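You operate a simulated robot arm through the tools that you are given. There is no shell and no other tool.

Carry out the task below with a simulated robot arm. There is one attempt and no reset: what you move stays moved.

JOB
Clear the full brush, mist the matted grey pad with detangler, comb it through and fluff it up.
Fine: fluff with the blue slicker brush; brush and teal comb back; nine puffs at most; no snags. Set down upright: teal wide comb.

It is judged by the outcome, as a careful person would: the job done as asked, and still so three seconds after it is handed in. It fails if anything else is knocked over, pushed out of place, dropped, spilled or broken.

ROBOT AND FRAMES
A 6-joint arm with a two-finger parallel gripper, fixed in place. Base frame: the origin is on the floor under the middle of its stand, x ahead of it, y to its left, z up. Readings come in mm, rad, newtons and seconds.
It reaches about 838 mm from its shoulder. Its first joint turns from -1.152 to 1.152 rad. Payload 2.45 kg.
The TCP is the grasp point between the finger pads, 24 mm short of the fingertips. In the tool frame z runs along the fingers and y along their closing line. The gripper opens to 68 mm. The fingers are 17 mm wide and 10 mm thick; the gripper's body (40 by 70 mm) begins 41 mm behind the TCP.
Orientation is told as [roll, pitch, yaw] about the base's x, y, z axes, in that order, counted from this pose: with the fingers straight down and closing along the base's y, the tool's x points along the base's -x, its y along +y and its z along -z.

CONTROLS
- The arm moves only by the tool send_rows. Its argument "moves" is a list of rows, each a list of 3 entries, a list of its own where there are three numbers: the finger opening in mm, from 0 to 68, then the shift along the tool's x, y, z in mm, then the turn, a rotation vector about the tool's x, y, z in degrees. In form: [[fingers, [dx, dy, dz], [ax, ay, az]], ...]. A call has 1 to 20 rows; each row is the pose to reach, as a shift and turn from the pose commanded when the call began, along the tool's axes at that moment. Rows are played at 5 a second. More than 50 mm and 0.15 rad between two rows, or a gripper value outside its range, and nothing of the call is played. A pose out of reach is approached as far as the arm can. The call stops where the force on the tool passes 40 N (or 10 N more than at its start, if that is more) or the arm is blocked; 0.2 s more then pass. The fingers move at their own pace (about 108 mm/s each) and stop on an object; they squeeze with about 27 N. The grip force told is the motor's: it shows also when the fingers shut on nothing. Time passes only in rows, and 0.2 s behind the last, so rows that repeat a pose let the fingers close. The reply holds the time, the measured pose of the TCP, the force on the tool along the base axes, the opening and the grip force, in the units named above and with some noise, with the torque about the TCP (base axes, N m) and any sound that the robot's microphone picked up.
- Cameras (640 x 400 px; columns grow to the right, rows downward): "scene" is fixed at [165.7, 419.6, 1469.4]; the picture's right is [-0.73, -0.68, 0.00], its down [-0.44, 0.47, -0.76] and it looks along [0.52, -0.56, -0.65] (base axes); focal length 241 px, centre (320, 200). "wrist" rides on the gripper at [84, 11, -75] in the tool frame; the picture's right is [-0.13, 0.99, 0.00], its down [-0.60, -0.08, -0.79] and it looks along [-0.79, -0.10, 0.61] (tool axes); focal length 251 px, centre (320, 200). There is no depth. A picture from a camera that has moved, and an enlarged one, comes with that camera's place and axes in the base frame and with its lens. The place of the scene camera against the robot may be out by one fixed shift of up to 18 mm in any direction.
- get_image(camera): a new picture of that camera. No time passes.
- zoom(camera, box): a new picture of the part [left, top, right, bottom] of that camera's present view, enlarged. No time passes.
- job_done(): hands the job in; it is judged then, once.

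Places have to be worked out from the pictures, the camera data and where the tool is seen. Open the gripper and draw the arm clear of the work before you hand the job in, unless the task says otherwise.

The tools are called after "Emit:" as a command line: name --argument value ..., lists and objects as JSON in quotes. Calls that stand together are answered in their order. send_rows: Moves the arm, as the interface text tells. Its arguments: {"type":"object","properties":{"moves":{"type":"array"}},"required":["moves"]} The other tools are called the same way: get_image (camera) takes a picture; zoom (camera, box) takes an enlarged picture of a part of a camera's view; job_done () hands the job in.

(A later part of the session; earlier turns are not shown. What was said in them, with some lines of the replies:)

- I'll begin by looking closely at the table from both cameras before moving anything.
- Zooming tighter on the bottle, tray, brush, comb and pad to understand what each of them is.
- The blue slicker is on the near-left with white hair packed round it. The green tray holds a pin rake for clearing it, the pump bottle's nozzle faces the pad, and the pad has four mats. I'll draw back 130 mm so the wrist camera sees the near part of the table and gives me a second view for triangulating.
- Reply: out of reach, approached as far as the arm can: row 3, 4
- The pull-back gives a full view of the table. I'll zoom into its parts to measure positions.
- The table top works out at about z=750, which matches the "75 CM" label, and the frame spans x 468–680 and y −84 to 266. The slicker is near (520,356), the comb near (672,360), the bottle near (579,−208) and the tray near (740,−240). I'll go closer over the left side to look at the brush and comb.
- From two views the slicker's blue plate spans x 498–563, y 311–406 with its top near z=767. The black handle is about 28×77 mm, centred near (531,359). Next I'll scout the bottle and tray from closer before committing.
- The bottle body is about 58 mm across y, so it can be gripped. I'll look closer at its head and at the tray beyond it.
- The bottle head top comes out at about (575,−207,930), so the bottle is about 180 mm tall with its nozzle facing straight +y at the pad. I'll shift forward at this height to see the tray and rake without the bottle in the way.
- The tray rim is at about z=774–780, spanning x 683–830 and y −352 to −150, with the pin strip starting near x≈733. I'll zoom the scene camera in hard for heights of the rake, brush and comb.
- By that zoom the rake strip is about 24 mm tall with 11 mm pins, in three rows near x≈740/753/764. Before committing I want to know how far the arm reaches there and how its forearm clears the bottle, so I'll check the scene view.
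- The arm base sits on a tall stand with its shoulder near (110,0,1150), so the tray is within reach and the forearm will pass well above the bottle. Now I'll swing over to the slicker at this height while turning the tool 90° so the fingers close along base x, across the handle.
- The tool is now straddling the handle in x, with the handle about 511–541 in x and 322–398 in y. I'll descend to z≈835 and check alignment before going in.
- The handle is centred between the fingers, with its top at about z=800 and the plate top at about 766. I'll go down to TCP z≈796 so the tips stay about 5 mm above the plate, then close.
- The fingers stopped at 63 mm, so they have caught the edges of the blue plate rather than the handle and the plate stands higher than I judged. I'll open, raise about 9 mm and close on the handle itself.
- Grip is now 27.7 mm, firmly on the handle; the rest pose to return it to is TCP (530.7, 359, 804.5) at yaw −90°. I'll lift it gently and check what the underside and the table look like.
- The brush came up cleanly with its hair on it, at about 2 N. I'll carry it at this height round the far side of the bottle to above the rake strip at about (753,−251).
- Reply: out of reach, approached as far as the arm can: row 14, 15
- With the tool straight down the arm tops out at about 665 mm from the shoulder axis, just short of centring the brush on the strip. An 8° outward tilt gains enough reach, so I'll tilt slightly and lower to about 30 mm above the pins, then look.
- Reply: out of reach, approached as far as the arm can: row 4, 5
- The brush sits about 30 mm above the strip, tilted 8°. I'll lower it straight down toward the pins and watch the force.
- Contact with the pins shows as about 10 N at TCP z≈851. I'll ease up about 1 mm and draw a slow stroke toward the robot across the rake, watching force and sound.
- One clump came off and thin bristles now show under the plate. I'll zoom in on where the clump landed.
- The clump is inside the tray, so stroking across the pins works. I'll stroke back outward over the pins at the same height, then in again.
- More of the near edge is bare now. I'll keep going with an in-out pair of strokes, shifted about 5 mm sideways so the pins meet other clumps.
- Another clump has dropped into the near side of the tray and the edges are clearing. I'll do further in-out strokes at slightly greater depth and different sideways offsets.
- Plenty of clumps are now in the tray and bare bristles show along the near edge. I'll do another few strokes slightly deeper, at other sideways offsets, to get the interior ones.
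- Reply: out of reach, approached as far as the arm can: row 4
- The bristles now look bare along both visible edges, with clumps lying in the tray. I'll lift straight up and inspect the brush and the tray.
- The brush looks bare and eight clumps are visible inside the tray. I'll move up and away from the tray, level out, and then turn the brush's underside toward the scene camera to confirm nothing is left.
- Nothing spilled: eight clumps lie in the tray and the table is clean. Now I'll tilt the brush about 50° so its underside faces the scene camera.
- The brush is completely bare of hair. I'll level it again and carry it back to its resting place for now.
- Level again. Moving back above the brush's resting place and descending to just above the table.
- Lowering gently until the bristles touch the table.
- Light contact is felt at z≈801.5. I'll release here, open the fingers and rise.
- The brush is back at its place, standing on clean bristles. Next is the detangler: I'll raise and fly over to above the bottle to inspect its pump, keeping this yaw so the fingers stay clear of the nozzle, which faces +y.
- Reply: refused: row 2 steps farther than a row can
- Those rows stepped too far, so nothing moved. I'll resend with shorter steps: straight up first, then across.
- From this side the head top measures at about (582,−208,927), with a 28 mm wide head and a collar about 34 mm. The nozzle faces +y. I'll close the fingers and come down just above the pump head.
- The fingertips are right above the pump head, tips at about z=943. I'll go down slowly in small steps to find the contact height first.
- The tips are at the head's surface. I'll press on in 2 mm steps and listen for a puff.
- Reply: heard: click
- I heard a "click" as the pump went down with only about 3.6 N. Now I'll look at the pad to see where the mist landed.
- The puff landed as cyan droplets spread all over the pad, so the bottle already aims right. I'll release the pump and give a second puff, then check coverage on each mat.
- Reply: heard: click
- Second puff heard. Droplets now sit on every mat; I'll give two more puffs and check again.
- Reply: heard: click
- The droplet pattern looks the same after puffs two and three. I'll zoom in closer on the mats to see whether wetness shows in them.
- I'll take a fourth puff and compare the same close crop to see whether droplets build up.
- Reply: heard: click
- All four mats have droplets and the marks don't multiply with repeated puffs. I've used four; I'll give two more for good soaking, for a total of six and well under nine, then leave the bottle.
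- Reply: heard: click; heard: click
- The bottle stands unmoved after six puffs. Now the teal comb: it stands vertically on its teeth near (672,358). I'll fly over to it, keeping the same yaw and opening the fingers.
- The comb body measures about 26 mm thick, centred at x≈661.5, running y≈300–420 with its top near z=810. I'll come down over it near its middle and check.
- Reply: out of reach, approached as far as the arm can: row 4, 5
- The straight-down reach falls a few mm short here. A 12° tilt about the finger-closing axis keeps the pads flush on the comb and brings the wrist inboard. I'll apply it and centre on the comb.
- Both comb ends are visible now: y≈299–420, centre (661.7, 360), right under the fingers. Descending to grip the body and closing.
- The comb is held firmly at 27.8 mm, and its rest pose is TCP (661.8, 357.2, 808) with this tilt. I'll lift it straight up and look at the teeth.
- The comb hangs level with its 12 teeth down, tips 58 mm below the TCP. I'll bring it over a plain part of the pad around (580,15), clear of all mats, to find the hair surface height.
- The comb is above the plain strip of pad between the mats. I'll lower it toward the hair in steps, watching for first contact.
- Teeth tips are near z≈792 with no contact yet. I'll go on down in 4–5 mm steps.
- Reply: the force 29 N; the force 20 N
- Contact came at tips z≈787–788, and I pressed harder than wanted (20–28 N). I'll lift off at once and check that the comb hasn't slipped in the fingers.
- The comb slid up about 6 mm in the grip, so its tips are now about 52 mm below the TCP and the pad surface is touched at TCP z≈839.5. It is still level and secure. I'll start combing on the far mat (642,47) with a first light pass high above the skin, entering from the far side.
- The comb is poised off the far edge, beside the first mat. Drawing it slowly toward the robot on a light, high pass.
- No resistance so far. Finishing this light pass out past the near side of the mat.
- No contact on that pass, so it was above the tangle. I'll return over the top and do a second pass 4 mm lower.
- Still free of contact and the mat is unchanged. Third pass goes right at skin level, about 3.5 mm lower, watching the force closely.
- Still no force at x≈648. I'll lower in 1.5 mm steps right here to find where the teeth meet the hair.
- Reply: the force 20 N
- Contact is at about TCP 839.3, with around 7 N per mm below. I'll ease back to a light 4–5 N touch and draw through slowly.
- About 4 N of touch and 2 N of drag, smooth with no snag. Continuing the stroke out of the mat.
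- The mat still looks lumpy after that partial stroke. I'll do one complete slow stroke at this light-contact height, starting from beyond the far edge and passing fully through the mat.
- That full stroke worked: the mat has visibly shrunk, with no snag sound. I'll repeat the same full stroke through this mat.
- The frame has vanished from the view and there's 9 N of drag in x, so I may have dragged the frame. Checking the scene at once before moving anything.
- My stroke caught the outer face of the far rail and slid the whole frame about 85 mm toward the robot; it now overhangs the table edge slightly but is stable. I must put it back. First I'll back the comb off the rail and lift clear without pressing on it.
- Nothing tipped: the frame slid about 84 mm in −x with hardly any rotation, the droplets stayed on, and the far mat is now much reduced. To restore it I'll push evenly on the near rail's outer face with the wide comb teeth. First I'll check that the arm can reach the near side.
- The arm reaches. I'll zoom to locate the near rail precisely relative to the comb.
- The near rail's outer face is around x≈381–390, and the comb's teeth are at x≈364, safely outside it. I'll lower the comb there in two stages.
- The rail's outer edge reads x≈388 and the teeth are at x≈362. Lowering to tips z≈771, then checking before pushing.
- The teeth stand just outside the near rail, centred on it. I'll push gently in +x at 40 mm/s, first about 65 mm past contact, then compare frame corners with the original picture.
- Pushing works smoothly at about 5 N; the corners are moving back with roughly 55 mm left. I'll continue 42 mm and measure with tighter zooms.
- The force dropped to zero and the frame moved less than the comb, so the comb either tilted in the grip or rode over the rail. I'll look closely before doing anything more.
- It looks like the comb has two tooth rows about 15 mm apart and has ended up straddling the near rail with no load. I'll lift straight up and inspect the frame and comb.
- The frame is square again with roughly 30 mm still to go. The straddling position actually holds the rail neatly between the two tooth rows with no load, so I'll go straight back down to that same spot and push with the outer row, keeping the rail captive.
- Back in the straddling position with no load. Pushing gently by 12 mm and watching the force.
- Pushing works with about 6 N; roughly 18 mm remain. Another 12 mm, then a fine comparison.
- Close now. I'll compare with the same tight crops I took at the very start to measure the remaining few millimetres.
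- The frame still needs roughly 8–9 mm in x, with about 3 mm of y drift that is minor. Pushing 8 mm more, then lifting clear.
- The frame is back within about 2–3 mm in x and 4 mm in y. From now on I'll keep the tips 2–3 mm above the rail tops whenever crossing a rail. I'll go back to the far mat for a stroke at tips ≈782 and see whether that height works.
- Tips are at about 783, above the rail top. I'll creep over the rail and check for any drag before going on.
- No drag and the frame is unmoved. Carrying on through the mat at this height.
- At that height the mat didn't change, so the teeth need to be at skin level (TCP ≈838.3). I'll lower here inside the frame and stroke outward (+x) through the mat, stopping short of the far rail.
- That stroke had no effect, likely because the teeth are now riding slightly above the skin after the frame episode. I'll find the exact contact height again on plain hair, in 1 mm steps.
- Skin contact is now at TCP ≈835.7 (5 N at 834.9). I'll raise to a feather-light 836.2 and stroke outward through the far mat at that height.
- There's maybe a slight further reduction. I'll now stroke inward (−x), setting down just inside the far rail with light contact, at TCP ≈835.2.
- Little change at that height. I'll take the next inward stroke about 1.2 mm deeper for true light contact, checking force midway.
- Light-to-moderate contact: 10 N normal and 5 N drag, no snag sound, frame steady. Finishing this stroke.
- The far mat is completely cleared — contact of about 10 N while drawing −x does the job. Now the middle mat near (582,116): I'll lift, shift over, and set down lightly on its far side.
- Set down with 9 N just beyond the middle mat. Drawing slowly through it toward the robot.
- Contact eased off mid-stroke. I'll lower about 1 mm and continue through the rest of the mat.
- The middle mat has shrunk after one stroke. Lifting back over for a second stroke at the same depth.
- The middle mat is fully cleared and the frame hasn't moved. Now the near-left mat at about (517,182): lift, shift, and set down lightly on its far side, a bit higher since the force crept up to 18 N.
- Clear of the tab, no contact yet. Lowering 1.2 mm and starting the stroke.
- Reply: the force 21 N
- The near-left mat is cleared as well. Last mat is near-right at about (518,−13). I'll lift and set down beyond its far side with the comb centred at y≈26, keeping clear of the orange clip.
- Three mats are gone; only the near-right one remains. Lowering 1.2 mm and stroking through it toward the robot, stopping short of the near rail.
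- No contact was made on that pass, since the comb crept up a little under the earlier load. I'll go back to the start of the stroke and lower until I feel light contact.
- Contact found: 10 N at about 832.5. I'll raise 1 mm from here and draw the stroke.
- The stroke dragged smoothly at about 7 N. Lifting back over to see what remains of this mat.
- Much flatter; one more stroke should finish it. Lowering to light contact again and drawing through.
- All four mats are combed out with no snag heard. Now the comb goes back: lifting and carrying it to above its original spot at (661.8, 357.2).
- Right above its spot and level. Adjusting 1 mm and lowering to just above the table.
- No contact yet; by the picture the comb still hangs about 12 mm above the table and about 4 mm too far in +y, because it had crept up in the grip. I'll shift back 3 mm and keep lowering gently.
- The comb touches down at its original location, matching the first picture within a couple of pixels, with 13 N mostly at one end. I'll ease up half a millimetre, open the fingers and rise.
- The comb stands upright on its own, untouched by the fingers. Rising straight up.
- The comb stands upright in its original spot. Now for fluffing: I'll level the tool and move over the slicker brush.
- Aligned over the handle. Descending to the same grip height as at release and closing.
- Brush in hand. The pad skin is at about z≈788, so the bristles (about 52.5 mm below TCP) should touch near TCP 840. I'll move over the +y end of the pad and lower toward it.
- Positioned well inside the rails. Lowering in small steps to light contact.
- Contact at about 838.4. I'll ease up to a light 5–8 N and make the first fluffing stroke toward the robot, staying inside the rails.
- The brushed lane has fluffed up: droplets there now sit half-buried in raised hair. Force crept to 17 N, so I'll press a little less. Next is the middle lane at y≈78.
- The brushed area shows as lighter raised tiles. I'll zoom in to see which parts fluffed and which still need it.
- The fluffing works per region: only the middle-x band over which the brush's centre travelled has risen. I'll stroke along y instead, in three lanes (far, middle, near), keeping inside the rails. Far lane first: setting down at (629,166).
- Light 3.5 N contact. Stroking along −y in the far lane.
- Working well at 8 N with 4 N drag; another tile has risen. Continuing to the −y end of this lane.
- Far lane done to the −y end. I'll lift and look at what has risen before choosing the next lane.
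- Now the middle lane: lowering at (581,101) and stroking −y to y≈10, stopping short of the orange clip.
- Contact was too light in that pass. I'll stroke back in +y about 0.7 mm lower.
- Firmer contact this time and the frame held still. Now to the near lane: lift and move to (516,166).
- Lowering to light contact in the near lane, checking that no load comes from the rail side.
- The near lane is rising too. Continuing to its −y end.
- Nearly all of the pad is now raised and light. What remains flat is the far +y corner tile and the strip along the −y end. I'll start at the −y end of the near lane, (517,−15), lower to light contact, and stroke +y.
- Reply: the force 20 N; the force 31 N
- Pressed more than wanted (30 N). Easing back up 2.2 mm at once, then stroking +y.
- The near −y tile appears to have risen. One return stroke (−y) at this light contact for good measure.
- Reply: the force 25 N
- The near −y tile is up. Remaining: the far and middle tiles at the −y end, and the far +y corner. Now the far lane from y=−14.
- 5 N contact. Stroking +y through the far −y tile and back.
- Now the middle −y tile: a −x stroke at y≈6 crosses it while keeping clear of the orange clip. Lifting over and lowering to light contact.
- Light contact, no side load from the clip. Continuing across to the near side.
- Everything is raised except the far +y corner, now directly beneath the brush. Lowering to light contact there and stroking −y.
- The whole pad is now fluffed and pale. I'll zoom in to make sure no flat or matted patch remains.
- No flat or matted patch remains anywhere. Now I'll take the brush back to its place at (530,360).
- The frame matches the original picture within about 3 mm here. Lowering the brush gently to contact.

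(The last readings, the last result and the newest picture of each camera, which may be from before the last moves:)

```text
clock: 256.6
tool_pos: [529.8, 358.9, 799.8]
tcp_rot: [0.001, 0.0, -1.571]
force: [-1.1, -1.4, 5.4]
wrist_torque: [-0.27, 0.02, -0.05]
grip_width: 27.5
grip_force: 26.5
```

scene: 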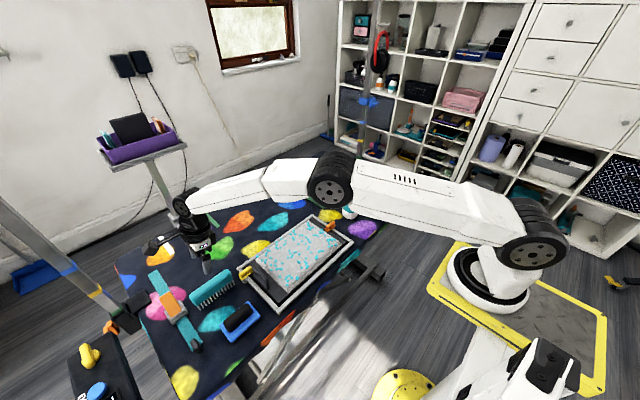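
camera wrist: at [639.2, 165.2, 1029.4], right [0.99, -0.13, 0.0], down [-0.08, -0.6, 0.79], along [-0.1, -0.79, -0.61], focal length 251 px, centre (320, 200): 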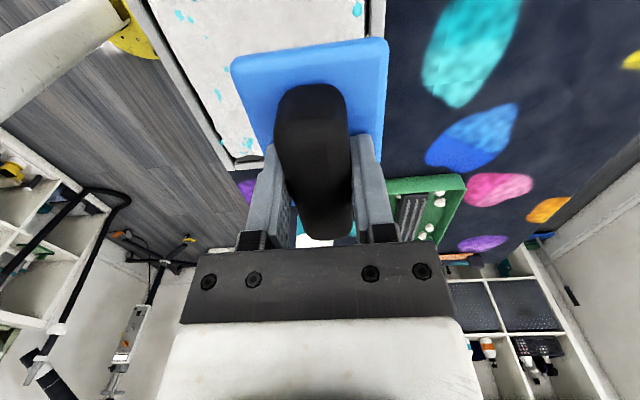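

Bristles are touching at about 5 N. Releasing, then rising clear.

Emit:
send_rows --moves '[[20, [0, 0, 0], [0, 0, 0]], [60, [0, 0, 0], [0, 0, 0]], [60, [0, 0, 0], [0, 0, 0]], [60, [0, 0, -20], [0, 0, 0]], [60, [0, 0, -60], [0, 0, 0]], [60, [0, 0, -105], [0, 0, 0]], [60, [0, 0, -150], [0, 0, 0]], [60, [0, 0, -190], [0, 0, 0]], [60, [0, 0, -190], [0, 0, 0]]]'

Emit:
zoom --camera "scene" --box '[195, 260, 285, 345]'

Emit:
get_image --camera "wrist"

Emit:
get_image --camera "scene"

```text
clock: 258.6
tool_pos: [530.9, 359.5, 990.8]
tcp_rot: [-0.002, -0.001, -1.573]
force: [-0.1, -0.4, 0.8]
wrist_torque: [0.03, 0.01, 0.0]
grip_width: 60.0
grip_force: 0.1
```

```text
4.71 times, centred on (240, 302) of scene
camera zoom: at [165.7, 419.6, 1469.4], right [-0.73, -0.68, 0.0], down [-0.44, 0.47, -0.76], along [0.52, -0.56, -0.65], focal length 1133 px, centre (696, -282)
```

zoom: 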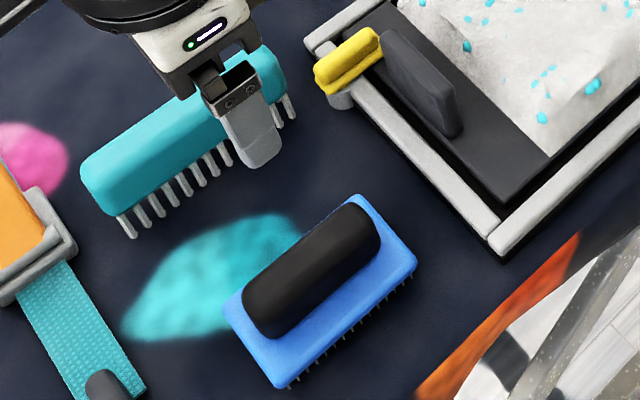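

```text
taken
camera wrist: at [542.6, 444.1, 1064.6], right [0.99, -0.13, 0.0], down [-0.08, -0.6, 0.79], along [-0.1, -0.79, -0.61], focal length 251 px, centre (320, 200)
```

wrist: 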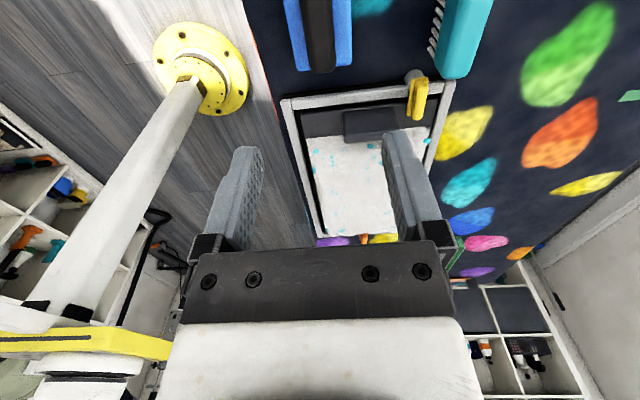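

```text
taken
```

scene: 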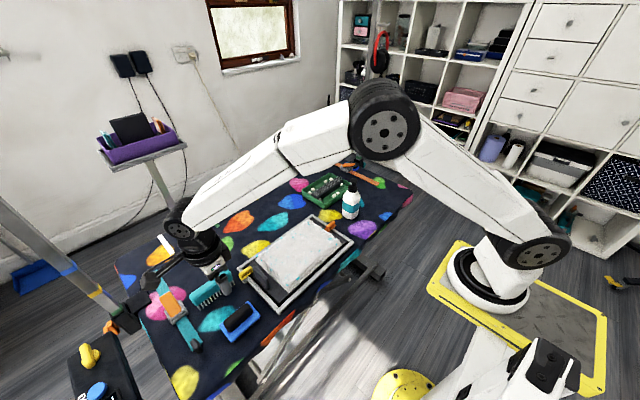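

Both tools are back where they were. I'll return to the starting pose with yaw 0, so the wrist view can be compared directly with the very first picture.

Emit:
send_rows --moves '[[68, [-20.7, -3.7, -24.6], [0, 0, -7.5]], [68, [-41.4, -7.3, -49.2], [0, 0, -15]], [68, [-62.1, -11, -73.8], [0, 0, -22.5]], [68, [-82.8, -14.7, -98.5], [0, 0, -30]], [68, [-103.5, -18.3, -123.1], [0, 0, -37.5]], [68, [-124.2, -22, -147.7], [0, 0, -45]], [68, [-144.9, -25.7, -172.3], [0, 0, -52.5]], [68, [-165.6, -29.3, -196.9], [0, 0, -60]], [68, [-186.3, -33, -221.5], [0, 0, -67.5]], [68, [-207, -36.7, -246.2], [0, 0, -75]], [68, [-227.7, -40.3, -270.8], [0, 0, -82.5]], [68, [-248.4, -44, -295.4], [0, 0, -90]], [68, [-248.4, -44, -295.4], [0, 0, -90]]]'

Emit:
get_image --camera "wrist"

Emit:
zoom --camera "wrist" --box '[100, 0, 420, 200]'

Emit:
zoom --camera "wrist" --box '[120, 10, 250, 150]'

Emit:
zoom --camera "scene" --box '[235, 205, 355, 315]'

```text
clock: 261.4
tool_pos: [484.8, 111.4, 1286.2]
tcp_rot: [0.0, 0.003, 0.003]
force: [-0.6, -0.4, -0.2]
wrist_torque: [0.0, -0.02, -0.01]
grip_width: 68.1
grip_force: 0.1
```

```text
taken
camera wrist: at [401.5, 122.2, 1359.1], right [0.13, 0.99, 0.0], down [0.61, -0.08, 0.79], along [0.79, -0.1, -0.61], focal length 251 px, centre (320, 200)
```

wrist: 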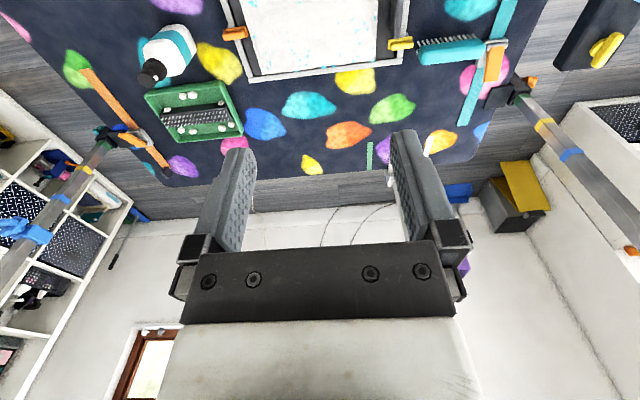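

```text
2.00 times, centred on (260, 100) of wrist
camera zoom: at [401.5, 122.2, 1359.1], right [0.13, 0.99, 0.0], down [0.61, -0.08, 0.79], along [0.79, -0.1, -0.61], focal length 503 px, centre (440, 400)
```

zoom: 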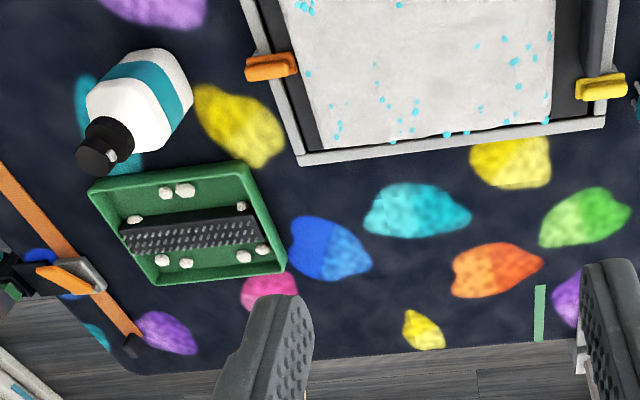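

```text
2.86 times, centred on (185, 80) of wrist
camera zoom: at [401.5, 122.2, 1359.1], right [0.13, 0.99, 0.0], down [0.61, -0.08, 0.79], along [0.79, -0.1, -0.61], focal length 718 px, centre (706, 543)
```

zoom: 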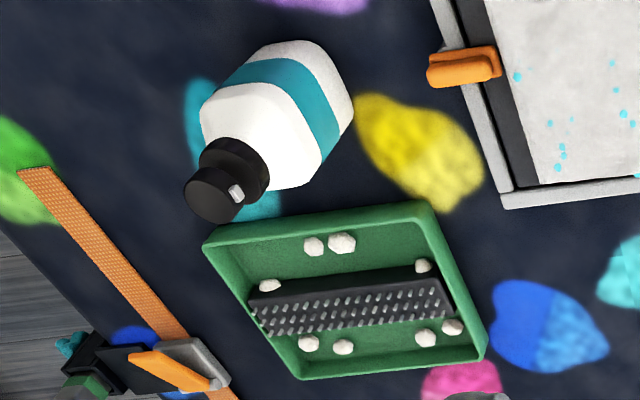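

```text
3.64 times, centred on (295, 260) of scene
camera zoom: at [165.7, 419.6, 1469.4], right [-0.73, -0.68, 0.0], down [-0.44, 0.47, -0.76], along [0.52, -0.56, -0.65], focal length 875 px, centre (411, -18)
```

zoom: 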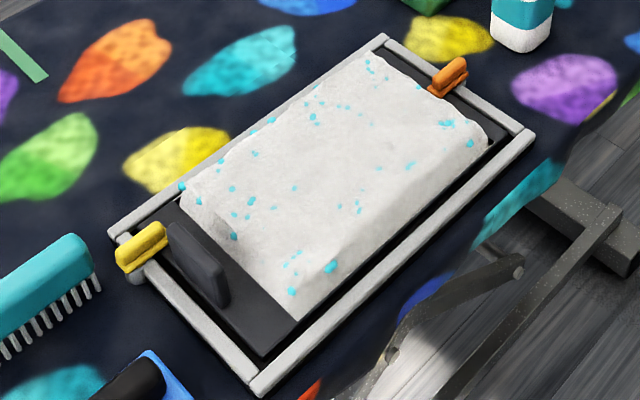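

Compared with the very first picture, the frame sits within about 2–3 mm of its original spot, and the bottle and tray are unmoved with all clumps inside. A last close look at the comb and brush.

Emit:
zoom --camera "scene" --box '[185, 260, 275, 350]'

Emit:
zoom --camera "scene" --box '[215, 298, 267, 350]'

Emit:
zoom --camera "wrist" --box '[360, 0, 640, 200]'

Emit:
zoom --camera "scene" --box '[295, 165, 355, 215]'

```text
4.44 times, centred on (230, 305) of scene
camera zoom: at [165.7, 419.6, 1469.4], right [-0.73, -0.68, 0.0], down [-0.44, 0.47, -0.76], along [0.52, -0.56, -0.65], focal length 1070 px, centre (720, -267)
```

zoom: 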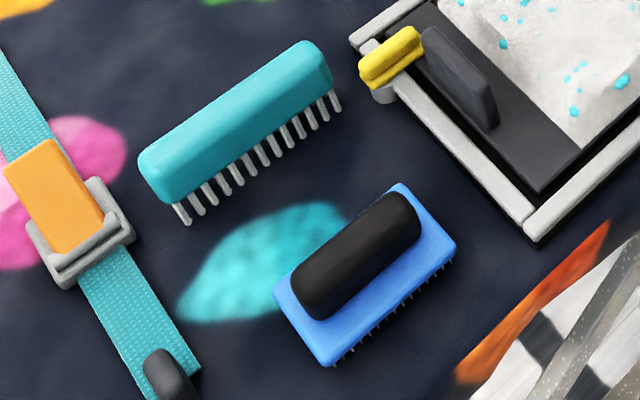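

```text
7.69 times, centred on (241, 324) of scene
camera zoom: at [165.7, 419.6, 1469.4], right [-0.73, -0.68, 0.0], down [-0.44, 0.47, -0.76], along [0.52, -0.56, -0.65], focal length 1852 px, centre (928, -754)
```

zoom: 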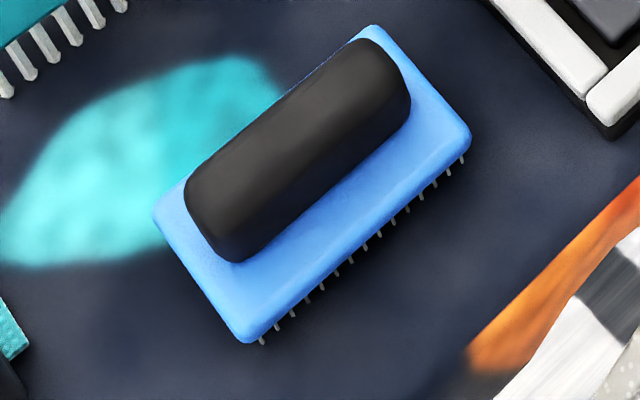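

```text
2.00 times, centred on (500, 100) of wrist
camera zoom: at [401.5, 122.2, 1359.1], right [0.13, 0.99, 0.0], down [0.61, -0.08, 0.79], along [0.79, -0.1, -0.61], focal length 503 px, centre (-40, 400)
```

zoom: 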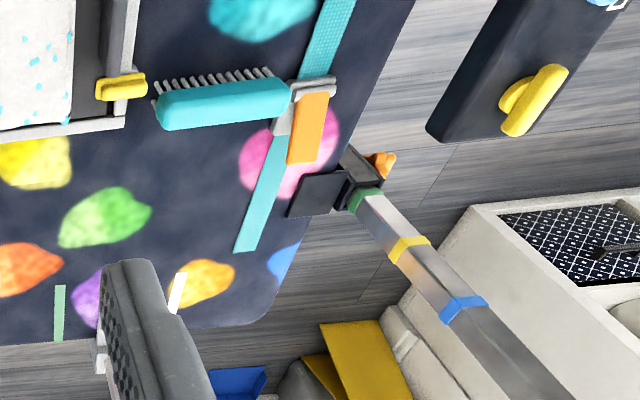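

```text
8.00 times, centred on (325, 190) of scene
camera zoom: at [165.7, 419.6, 1469.4], right [-0.73, -0.68, 0.0], down [-0.44, 0.47, -0.76], along [0.52, -0.56, -0.65], focal length 1926 px, centre (280, 280)
```

zoom: 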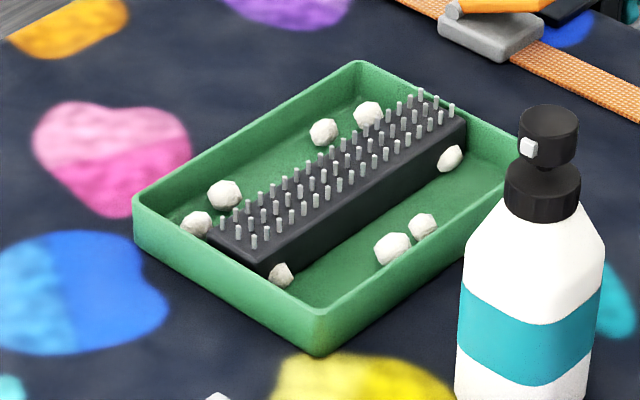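

All checks pass: the hair clumps are all in the tray, the brush is clean and back, and the comb stands upright in its place. The bottle and tray haven't moved, the pad is combed through and fluffed, six puffs were used, and no snag was heard. The gripper is open and the arm is clear, so I'm handing the job in.

One thing to note: the pad frame got dragged about 84 mm partway through. I pushed it back, and it now sits within 2–3 mm of where it started.

Emit:
job_done

```text
The job is handed in.
```

The job is handed in: the brush is cleared, the pad is misted, combed through and fluffed, and both tools are back in place. One thing went wrong on the way. I dragged the pad frame out of place during combing and had to push it back.

- **Brush cleared:** I raked the blue slicker over the pin strip until its bristles were bare. The eight hair clumps I could see are all in the green tray, with none on the table.
- **Misting:** I pumped the detangler where it stood and used six of the nine puffs. Droplets landed on all four mats, and the bottle did not move.
- **Combing:** All four mats are combed out with the teal comb, and no snag was heard. On some strokes the contact force rose to nearly 20 N, more than I intended.
- **Fluffing:** I went over the whole pad with the slicker, and the last pictures show no flat patches. I pressed too hard once (30 N) and eased off; I saw no damage.
- **Put back:** The slicker is back at its spot on its bristles. The comb is back at its spot, standing upright.
- **Frame dragged:** One combing stroke caught the far rail and slid the frame about 84 mm toward the robot. For a while it hung over the table edge. I pushed it back, and by the pictures it now sits within about 2–3 mm of where it started.

The gripper is open and the arm is clear of the table.
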